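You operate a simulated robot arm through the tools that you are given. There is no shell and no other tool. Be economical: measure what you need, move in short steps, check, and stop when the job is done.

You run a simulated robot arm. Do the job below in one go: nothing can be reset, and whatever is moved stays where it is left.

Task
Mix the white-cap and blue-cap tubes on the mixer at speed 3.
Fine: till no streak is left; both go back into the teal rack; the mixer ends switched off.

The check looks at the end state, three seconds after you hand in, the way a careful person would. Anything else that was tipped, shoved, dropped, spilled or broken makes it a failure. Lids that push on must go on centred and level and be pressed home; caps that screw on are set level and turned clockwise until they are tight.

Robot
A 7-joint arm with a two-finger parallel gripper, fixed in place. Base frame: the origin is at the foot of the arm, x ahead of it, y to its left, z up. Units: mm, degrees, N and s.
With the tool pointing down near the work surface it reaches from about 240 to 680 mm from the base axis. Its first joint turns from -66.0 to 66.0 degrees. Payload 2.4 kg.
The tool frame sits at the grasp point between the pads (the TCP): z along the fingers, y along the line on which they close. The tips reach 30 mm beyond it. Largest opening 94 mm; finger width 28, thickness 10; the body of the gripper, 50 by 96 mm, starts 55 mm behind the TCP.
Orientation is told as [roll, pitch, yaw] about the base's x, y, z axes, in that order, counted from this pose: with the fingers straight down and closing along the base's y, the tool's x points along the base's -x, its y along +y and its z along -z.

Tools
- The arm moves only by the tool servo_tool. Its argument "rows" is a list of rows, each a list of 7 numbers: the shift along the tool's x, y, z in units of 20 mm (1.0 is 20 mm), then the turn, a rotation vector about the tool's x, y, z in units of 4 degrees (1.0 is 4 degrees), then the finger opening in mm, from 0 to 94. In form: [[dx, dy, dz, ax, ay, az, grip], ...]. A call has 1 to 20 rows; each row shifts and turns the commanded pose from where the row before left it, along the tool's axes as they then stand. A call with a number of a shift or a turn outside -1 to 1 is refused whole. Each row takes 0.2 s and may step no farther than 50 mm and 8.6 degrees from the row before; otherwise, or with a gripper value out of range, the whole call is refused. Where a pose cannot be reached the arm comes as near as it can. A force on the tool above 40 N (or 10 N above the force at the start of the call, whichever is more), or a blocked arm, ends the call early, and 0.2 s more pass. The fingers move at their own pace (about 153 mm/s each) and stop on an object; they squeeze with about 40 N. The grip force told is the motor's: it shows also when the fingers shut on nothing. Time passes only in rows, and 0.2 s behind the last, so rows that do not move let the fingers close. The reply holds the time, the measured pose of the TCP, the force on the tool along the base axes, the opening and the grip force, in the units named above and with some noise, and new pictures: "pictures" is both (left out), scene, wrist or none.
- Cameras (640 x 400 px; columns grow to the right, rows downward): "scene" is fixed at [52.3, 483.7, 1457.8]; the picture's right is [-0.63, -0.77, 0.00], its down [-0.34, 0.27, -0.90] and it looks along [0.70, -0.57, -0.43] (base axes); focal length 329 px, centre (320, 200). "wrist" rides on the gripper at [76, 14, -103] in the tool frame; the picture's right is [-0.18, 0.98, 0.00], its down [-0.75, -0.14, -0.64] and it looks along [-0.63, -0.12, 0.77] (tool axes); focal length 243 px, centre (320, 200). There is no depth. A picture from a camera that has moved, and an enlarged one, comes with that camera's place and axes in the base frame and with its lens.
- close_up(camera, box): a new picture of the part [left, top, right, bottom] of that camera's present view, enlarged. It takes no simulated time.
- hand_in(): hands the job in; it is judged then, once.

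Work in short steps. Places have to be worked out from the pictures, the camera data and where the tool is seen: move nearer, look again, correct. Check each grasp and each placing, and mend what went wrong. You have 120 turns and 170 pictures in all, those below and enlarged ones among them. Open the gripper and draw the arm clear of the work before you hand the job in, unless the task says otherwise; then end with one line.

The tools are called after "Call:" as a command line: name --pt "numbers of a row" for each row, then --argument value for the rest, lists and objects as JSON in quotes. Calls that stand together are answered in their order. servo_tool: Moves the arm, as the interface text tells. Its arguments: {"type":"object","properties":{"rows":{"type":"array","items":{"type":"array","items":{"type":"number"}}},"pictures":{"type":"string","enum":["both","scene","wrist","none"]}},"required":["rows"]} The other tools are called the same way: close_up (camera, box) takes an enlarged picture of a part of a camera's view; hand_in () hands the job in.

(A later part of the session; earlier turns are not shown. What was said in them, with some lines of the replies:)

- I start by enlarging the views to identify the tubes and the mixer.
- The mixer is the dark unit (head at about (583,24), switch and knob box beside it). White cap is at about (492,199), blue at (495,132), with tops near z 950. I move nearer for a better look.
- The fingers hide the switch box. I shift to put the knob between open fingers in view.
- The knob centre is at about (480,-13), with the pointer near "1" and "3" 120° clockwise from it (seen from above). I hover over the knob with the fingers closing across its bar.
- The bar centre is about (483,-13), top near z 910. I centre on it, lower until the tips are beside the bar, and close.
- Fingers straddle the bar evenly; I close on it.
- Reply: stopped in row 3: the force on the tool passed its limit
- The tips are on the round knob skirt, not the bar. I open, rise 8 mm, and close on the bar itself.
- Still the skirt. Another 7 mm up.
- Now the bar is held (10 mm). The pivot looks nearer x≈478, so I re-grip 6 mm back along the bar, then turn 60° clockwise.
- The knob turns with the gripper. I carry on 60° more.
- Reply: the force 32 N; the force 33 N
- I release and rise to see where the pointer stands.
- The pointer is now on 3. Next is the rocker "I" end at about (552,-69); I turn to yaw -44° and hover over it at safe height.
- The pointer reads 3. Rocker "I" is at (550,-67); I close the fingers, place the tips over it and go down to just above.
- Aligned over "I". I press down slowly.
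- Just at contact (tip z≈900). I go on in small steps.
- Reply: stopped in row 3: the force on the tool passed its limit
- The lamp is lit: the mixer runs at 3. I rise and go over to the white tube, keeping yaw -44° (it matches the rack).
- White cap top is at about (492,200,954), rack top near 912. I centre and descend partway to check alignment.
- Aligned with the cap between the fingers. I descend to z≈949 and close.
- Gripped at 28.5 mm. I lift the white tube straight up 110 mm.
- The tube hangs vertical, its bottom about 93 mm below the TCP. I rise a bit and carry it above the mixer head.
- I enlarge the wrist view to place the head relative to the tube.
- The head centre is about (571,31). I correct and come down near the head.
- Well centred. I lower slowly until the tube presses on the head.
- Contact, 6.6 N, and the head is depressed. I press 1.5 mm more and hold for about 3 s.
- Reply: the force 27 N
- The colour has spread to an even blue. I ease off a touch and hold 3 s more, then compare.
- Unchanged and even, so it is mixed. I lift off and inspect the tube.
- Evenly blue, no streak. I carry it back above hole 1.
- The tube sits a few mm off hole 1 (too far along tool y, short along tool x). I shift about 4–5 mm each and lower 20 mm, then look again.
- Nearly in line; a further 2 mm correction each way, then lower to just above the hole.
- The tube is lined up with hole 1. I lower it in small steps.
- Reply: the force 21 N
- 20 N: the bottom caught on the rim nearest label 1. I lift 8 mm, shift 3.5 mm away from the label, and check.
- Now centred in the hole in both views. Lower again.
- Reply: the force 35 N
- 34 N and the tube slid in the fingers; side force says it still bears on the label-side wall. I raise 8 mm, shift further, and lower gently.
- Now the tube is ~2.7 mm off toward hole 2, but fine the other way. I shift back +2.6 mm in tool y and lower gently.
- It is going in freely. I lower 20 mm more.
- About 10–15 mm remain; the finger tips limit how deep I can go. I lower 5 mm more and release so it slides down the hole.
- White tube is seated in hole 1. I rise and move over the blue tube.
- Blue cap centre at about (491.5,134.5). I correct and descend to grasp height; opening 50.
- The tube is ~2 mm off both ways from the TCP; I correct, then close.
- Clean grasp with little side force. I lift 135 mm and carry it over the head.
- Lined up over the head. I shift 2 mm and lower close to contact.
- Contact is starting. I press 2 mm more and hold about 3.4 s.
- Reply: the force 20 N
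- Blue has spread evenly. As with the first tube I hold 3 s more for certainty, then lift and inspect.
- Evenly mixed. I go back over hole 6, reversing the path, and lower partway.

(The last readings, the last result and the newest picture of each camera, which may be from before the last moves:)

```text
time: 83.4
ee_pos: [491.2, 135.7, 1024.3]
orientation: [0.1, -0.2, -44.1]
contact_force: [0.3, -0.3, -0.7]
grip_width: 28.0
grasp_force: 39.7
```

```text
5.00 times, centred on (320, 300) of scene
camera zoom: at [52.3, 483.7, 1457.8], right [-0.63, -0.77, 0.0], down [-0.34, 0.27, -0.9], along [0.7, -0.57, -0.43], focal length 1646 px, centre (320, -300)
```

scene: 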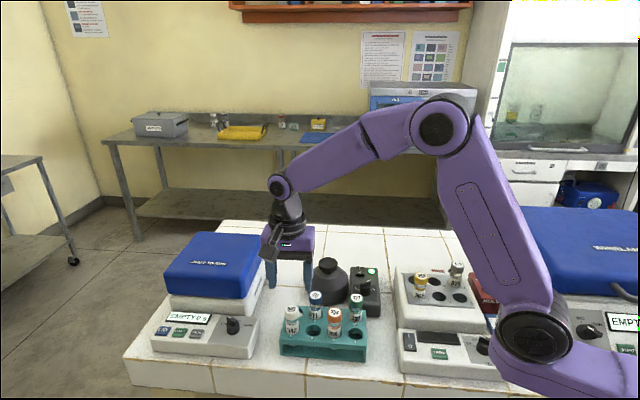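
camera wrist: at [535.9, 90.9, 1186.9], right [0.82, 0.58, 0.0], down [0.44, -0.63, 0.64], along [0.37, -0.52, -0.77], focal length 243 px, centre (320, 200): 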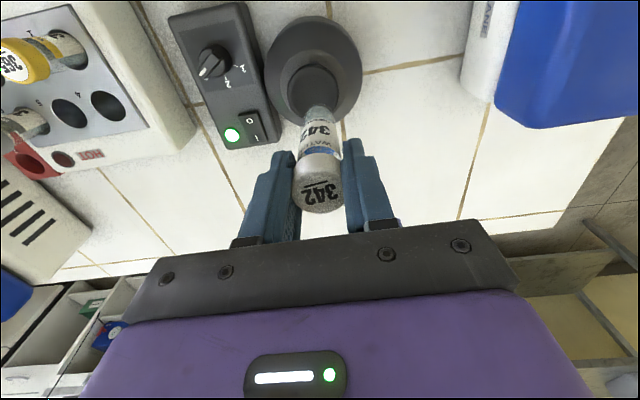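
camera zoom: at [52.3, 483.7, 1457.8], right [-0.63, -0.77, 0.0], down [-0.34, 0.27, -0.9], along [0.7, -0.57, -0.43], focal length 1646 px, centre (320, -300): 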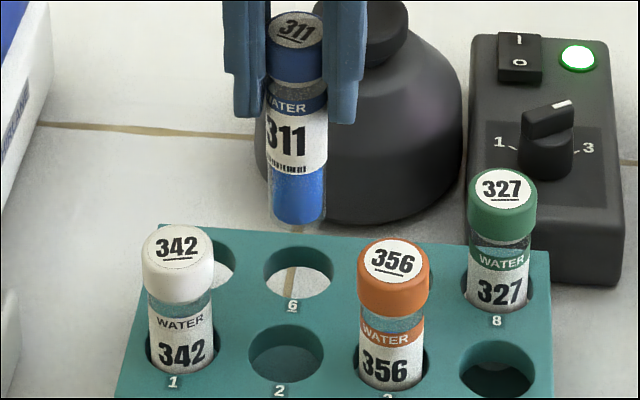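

Column-aligned with hole 6. I lower 16 mm and check the other direction.

Call:
servo_tool --pt "0 0 0.4 0 0 0 10" --pt "0 0 0.4 0 0 0 10" --pt "0 0 0 0 0 0 10" --pictures "none"

Call:
close_up --camera "wrist" --box '[250, 40, 390, 145]'

Call:
close_up --camera "scene" --box '[280, 260, 360, 340]'

```text
time: 84.2
ee_pos: [489.1, 133.8, 1006.6]
orientation: [0.2, -0.2, -44.1]
contact_force: [-0.7, -0.2, -0.4]
grip_width: 28.2
grasp_force: 40.1
```

```text
3.81 times, centred on (320, 92) of wrist
camera zoom: at [444.6, 197.9, 1110.4], right [0.82, 0.58, 0.0], down [0.44, -0.63, 0.64], along [0.37, -0.52, -0.77], focal length 924 px, centre (320, 610)
```

zoom: 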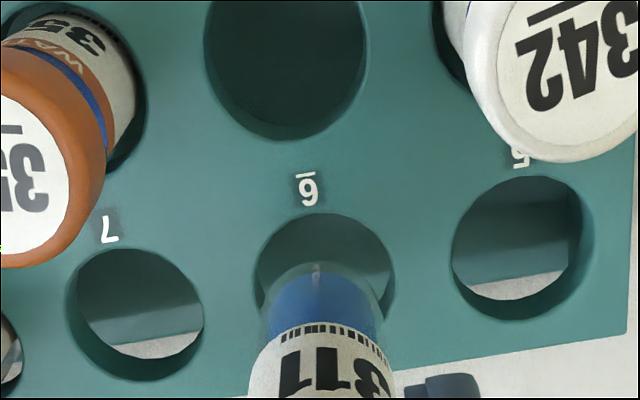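

```text
5.00 times, centred on (320, 300) of scene
camera zoom: at [52.3, 483.7, 1457.8], right [-0.63, -0.77, 0.0], down [-0.34, 0.27, -0.9], along [0.7, -0.57, -0.43], focal length 1646 px, centre (320, -300)
```

zoom: 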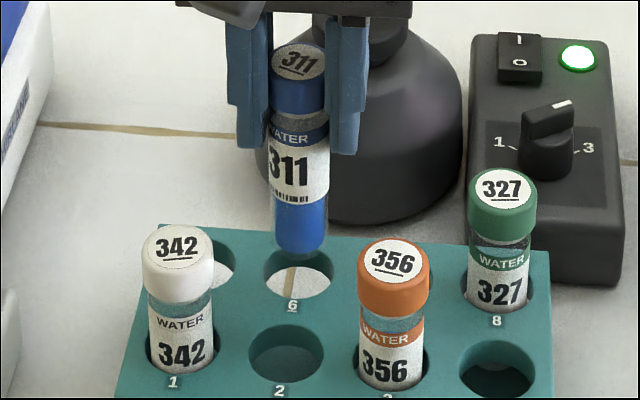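

Good alignment. I lower another 16 mm gently.

Call:
servo_tool --pt "0 0 0.2 0 0 0 10" --pt "0 0 0.2 0 0 0 10" --pt "0 0 0.2 0 0 0 10" --pt "0 0 0.2 0 0 0 10" --pt "0 0 0 0 0 0 10" --pictures "none"

Call:
close_up --camera "wrist" --box '[250, 40, 390, 145]'

Call:
close_up --camera "scene" --box '[280, 260, 360, 340]'

```text
time: 85.4
ee_pos: [490.3, 134.4, 991.3]
orientation: [0.1, -0.2, -44.1]
contact_force: [-0.8, 0.5, 0.0]
grip_width: 28.0
grasp_force: 40.2
```

```text
3.81 times, centred on (320, 92) of wrist
camera zoom: at [444.8, 197.8, 1095.5], right [0.82, 0.58, 0.0], down [0.44, -0.63, 0.64], along [0.37, -0.52, -0.77], focal length 924 px, centre (320, 610)
```

zoom: 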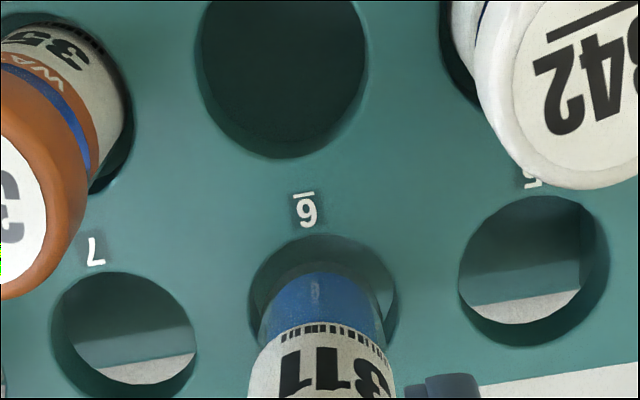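

```text
5.00 times, centred on (320, 300) of scene
camera zoom: at [52.3, 483.7, 1457.8], right [-0.63, -0.77, 0.0], down [-0.34, 0.27, -0.9], along [0.7, -0.57, -0.43], focal length 1646 px, centre (320, -300)
```

zoom: 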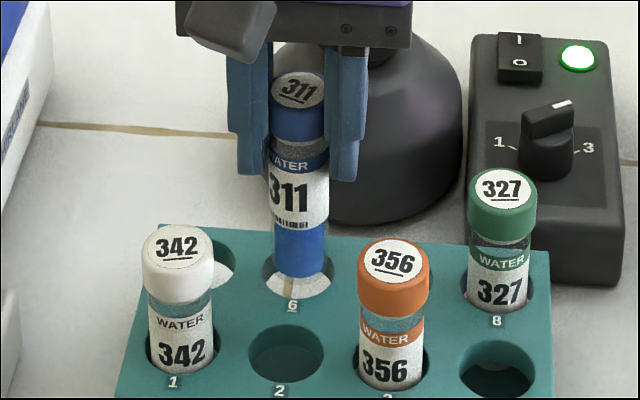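

Entering hole 6. I continue down slowly.

Call:
servo_tool --pt "0 0 0.2 0 0 0 10" --pt "0 0 0.2 0 0 0 10" --pt "0 0 0.2 0 0 0 10" --pt "0 0 0.2 0 0 0 10" --pt "0 0 0 0 0 0 10" --pictures "none"

Call:
close_up --camera "scene" --box '[280, 260, 360, 340]'

```text
time: 86.6
ee_pos: [490.3, 134.5, 975.8]
orientation: [0.1, -0.1, -44.0]
contact_force: [-0.6, -0.6, -0.1]
grip_width: 28.3
grasp_force: 39.7
```

```text
5.00 times, centred on (320, 300) of scene
camera zoom: at [52.3, 483.7, 1457.8], right [-0.63, -0.77, 0.0], down [-0.34, 0.27, -0.9], along [0.7, -0.57, -0.43], focal length 1646 px, centre (320, -300)
```

zoom: 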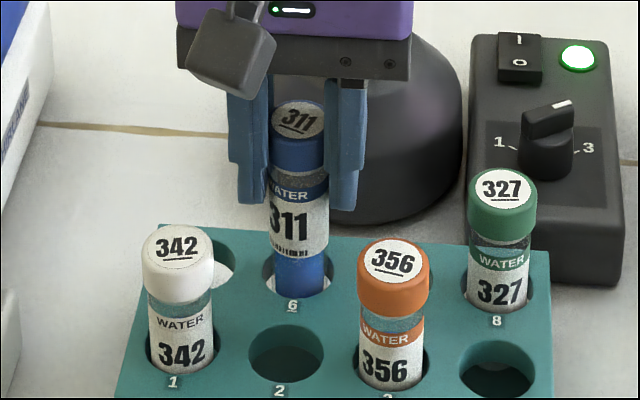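

No resistance. Down the last ~28 mm in small steps.

Call:
servo_tool --pt "0 0 0.25 0 0 0 10" --pt "0 0 0.25 0 0 0 10" --pt "0 0 0.25 0 0 0 10" --pt "0 0 0.25 0 0 0 10" --pt "0 0 0.15 0 0 0 10" --pt "0 0 0.15 0 0 0 10" --pt "0 0 0 0 0 0 10" --pictures "none"

Call:
close_up --camera "scene" --box '[280, 260, 360, 340]'

```text
time: 88.2
ee_pos: [490.4, 135.5, 949.2]
orientation: [0.2, -0.1, -44.1]
contact_force: [1.1, 0.1, -1.7]
grip_width: 27.9
grasp_force: 39.5
```

```text
5.00 times, centred on (320, 300) of scene
camera zoom: at [52.3, 483.7, 1457.8], right [-0.63, -0.77, 0.0], down [-0.34, 0.27, -0.9], along [0.7, -0.57, -0.43], focal length 1646 px, centre (320, -300)
```

zoom: 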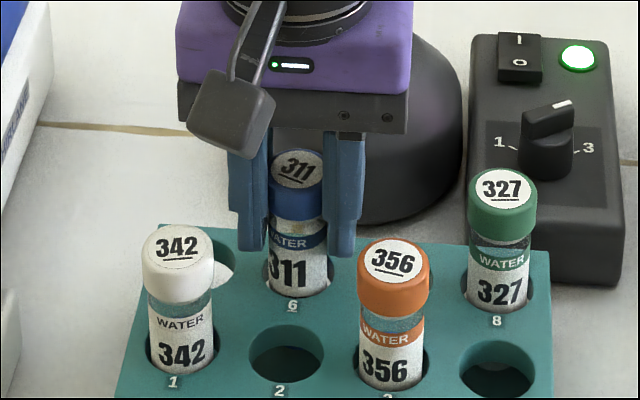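

Practically seated. I lower 2 mm, release and rise.

Call:
servo_tool --pt "0 0 0.1 0 0 0 10" --pt "0 0 0 0 0 0 10" --pt "0 0 0 0 0 0 40" --pt "0 0 0 0 0 0 46" --pt "0 0 -0.5 0 0 0 46" --pt "0 0 -0.9 0 0 0 46" --pt "0 0 -0.9 0 0 0 46" --pt "0 0 -0.9 0 0 0 46" --pt "0 0 -0.9 0 0 0 46" --pt "0 0 -0.9 0 0 0 30" --pt "0 0 0 0 0 0 30" --pictures "none"

Call:
close_up --camera "scene" --box '[270, 250, 370, 350]'

```text
time: 90.6
ee_pos: [488.3, 135.4, 1048.5]
orientation: [0.2, -0.1, -44.1]
contact_force: [0.3, 0.5, -0.1]
grip_width: 30.0
grasp_force: 0.0
```

```text
4.00 times, centred on (320, 300) of scene
camera zoom: at [52.2, 483.7, 1457.8], right [-0.63, -0.77, 0.0], down [-0.34, 0.27, -0.9], along [0.7, -0.57, -0.43], focal length 1316 px, centre (320, -200)
```

zoom: 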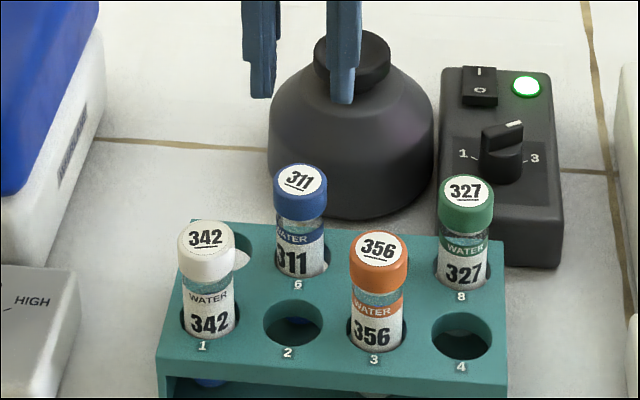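

Both tubes are seated. Now to switch off: I go over the rocker's "O" end with closed fingers.

Call:
servo_tool --pt "-0.864 -0.571 0 0 0 0 0" --pt "-0.864 -0.571 0 0 0 0 0" --pt "-0.864 -0.571 0 0 0 0 0" --pt "-0.864 -0.571 0 0 0 0 0" --pt "-0.864 -0.571 0 0 0 0 0" --pt "-0.864 -0.571 0 0 0 0 0" --pt "-0.864 -0.571 0 0 0 0 0" --pt "-0.864 -0.571 0 0 0 0 0" --pt "-0.864 -0.571 0 0 0 0 0" --pt "0 0 0.9 0 0 0 0" --pt "0 0 0.9 0 0 0 0" --pt "0 0 0.9 0 0 0 0" --pt "0 0 0.9 0 0 0 0" --pt "0 0 0.9 0 0 0 0" --pt "0 0 0 0 0 0 0" --pictures "none"

Call:
close_up --camera "wrist" --box '[220, 60, 420, 210]'

Call:
close_up --camera "scene" --box '[330, 240, 400, 310]'

```text
time: 93.8
ee_pos: [530.4, -47.7, 956.5]
orientation: [0.1, 0.0, -44.1]
contact_force: [0.2, 0.7, 0.1]
grip_width: 0.2
grasp_force: 32.7
```

```text
2.67 times, centred on (320, 135) of wrist
camera zoom: at [485.2, 16.2, 1060.0], right [0.82, 0.58, 0.0], down [0.44, -0.63, 0.64], along [0.37, -0.52, -0.77], focal length 647 px, centre (320, 373)
```

zoom: 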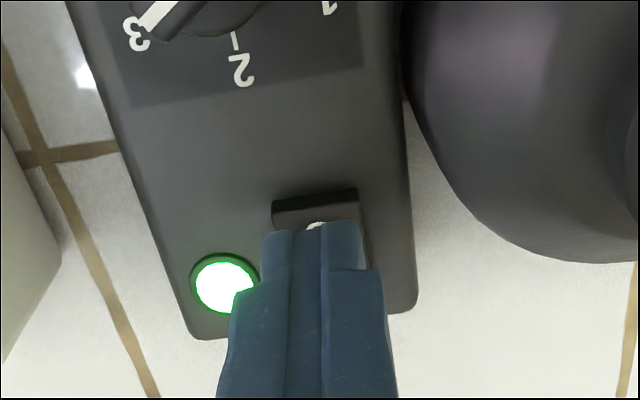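

```text
5.71 times, centred on (365, 275) of scene
camera zoom: at [52.3, 483.7, 1457.8], right [-0.63, -0.77, 0.0], down [-0.34, 0.27, -0.9], along [0.7, -0.57, -0.43], focal length 1881 px, centre (63, -229)
```

zoom: 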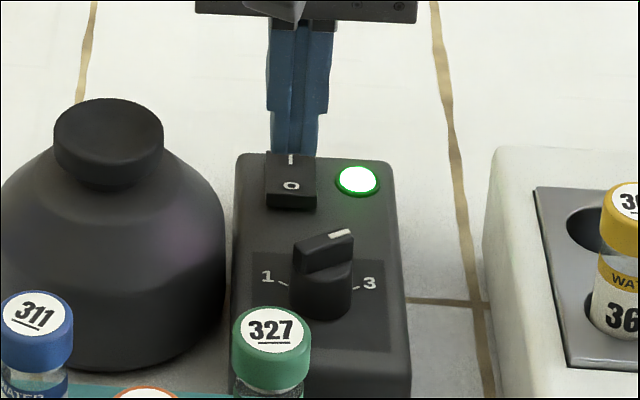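

The tips would land on the "O"; I shift 4 mm further toward that end and press down slowly.

Call:
servo_tool --pt "0.2 0 0.3 0 0 0 0" --pt "0 0 0.3 0 0 0 0" --pt "0 0 0.3 0 0 0 0" --pt "0 0 0.15 0 0 0 0" --pt "0 0 0.12 0 0 0 0" --pt "0 0 0.12 0 0 0 0" --pt "0 0 0 0 0 0 0" --pictures "none"

Call:
close_up --camera "scene" --box '[330, 240, 400, 310]'

```text
time: 95.4
ee_pos: [528.0, -44.8, 932.5]
orientation: [0.1, -0.2, -44.0]
contact_force: [-0.2, -0.6, -0.6]
grip_width: 0.0
grasp_force: 32.9
```

```text
5.71 times, centred on (365, 275) of scene
camera zoom: at [52.3, 483.7, 1457.8], right [-0.63, -0.77, 0.0], down [-0.34, 0.27, -0.9], along [0.7, -0.57, -0.43], focal length 1881 px, centre (63, -229)
```

zoom: 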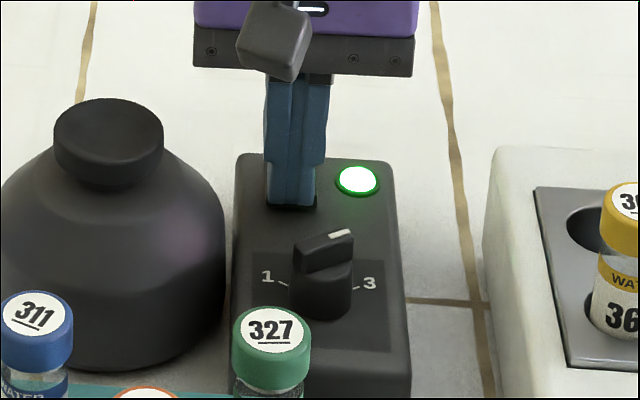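

Call:
servo_tool --pt "0 0 0.1 0 0 0 0" --pt "0 0 0.1 0 0 0 0" --pt "0 0 0.1 0 0 0 0" --pt "0 0 0.1 0 0 0 0" --pt "0 0 0 0 0 0 0" --pictures "none"

Call:
close_up --camera "scene" --box '[330, 240, 400, 310]'

```text
time: 96.4
ee_pos: [527.7, -44.4, 927.1]
orientation: [0.3, -0.3, -44.1]
contact_force: [-4.2, 0.3, 10.0]
grip_width: 0.0
grasp_force: 32.8
stopped in row 4: the force on the tool passed its limit (the readings are from after the stop); the commanded pose is now the measured one
```

```text
5.71 times, centred on (365, 275) of scene
camera zoom: at [52.0, 483.7, 1457.8], right [-0.63, -0.77, 0.0], down [-0.34, 0.27, -0.9], along [0.7, -0.57, -0.43], focal length 1881 px, centre (63, -229)
```

zoom: 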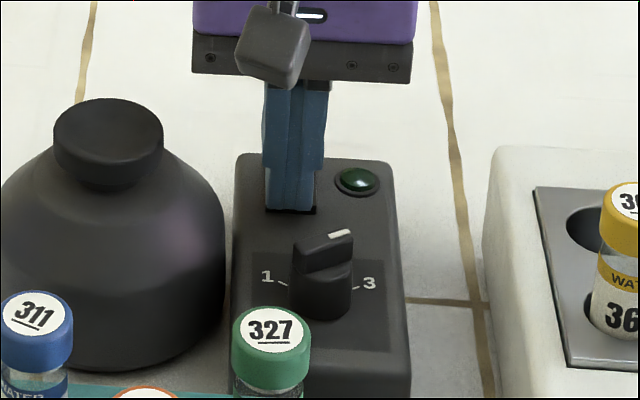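

The lamp is out. I raise the arm clear, open the gripper, and check the whole scene.

Call:
servo_tool --pt "0 0 -0.9 0 0 0 0" --pt "0 0 -1 0 0 0 0" --pt "0 0 -1 0 0 0 0" --pt "0 0 -1 0 0 0 30" --pt "0 0 -1 0 0 0 60" --pt "0 0 -1 0 0 0 80" --pt "0 0 -1 0 0 0 80" --pt "0 0 -1 0 0 0 80" --pt "0 0 -1 0 0 0 80" --pt "0 0 -1 0 0 0 80" --pt "0 0 0 0 0 0 80"

Call:
close_up --camera "scene" --box '[260, 240, 400, 370]'

```text
time: 98.8
ee_pos: [528.7, -43.8, 1126.6]
orientation: [0.3, -0.2, -44.1]
contact_force: [-0.6, 0.3, 0.2]
grip_width: 80.1
grasp_force: 0.1
camera wrist: at [483.3, 18.6, 1229.8], right [0.82, 0.58, 0.01], down [0.44, -0.63, 0.64], along [0.38, -0.52, -0.76], focal length 243 px, centre (320, 200)
```

scene: 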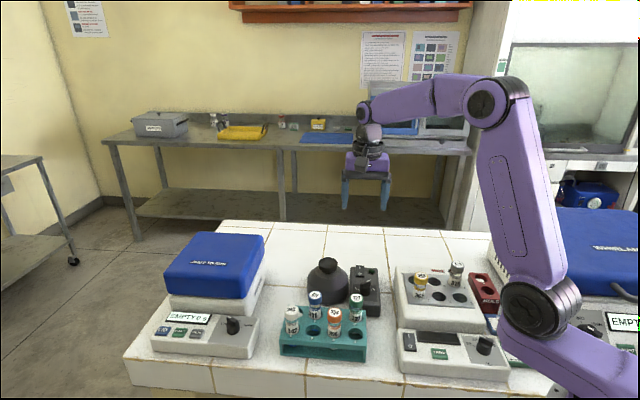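
wrist: 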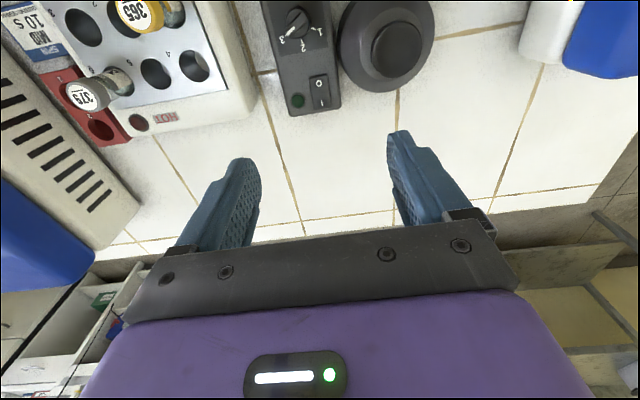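

```text
3.08 times, centred on (330, 305) of scene
camera zoom: at [52.2, 483.7, 1457.8], right [-0.63, -0.77, 0.0], down [-0.34, 0.27, -0.9], along [0.7, -0.57, -0.43], focal length 1013 px, centre (289, -123)
```

zoom: 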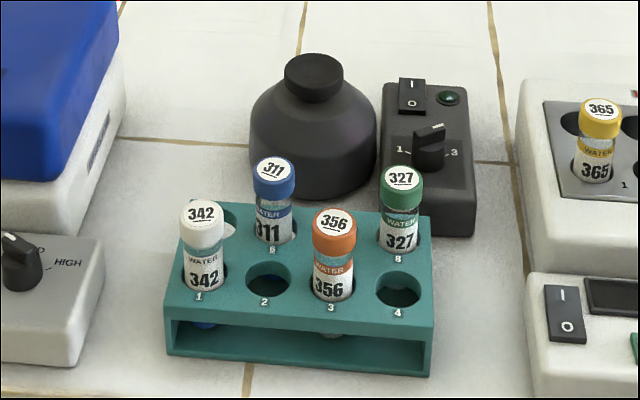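

Everything is in place: the tubes are back in holes 1 and 6, the mixer is off with its knob at 3, and the rack has not moved. I hand in.

Call:
hand_in

```text
The job is handed in.
```

The white-cap and blue-cap tubes were mixed at speed 3 until no streak was visible. Both are back in the teal rack and the mixer is switched off.
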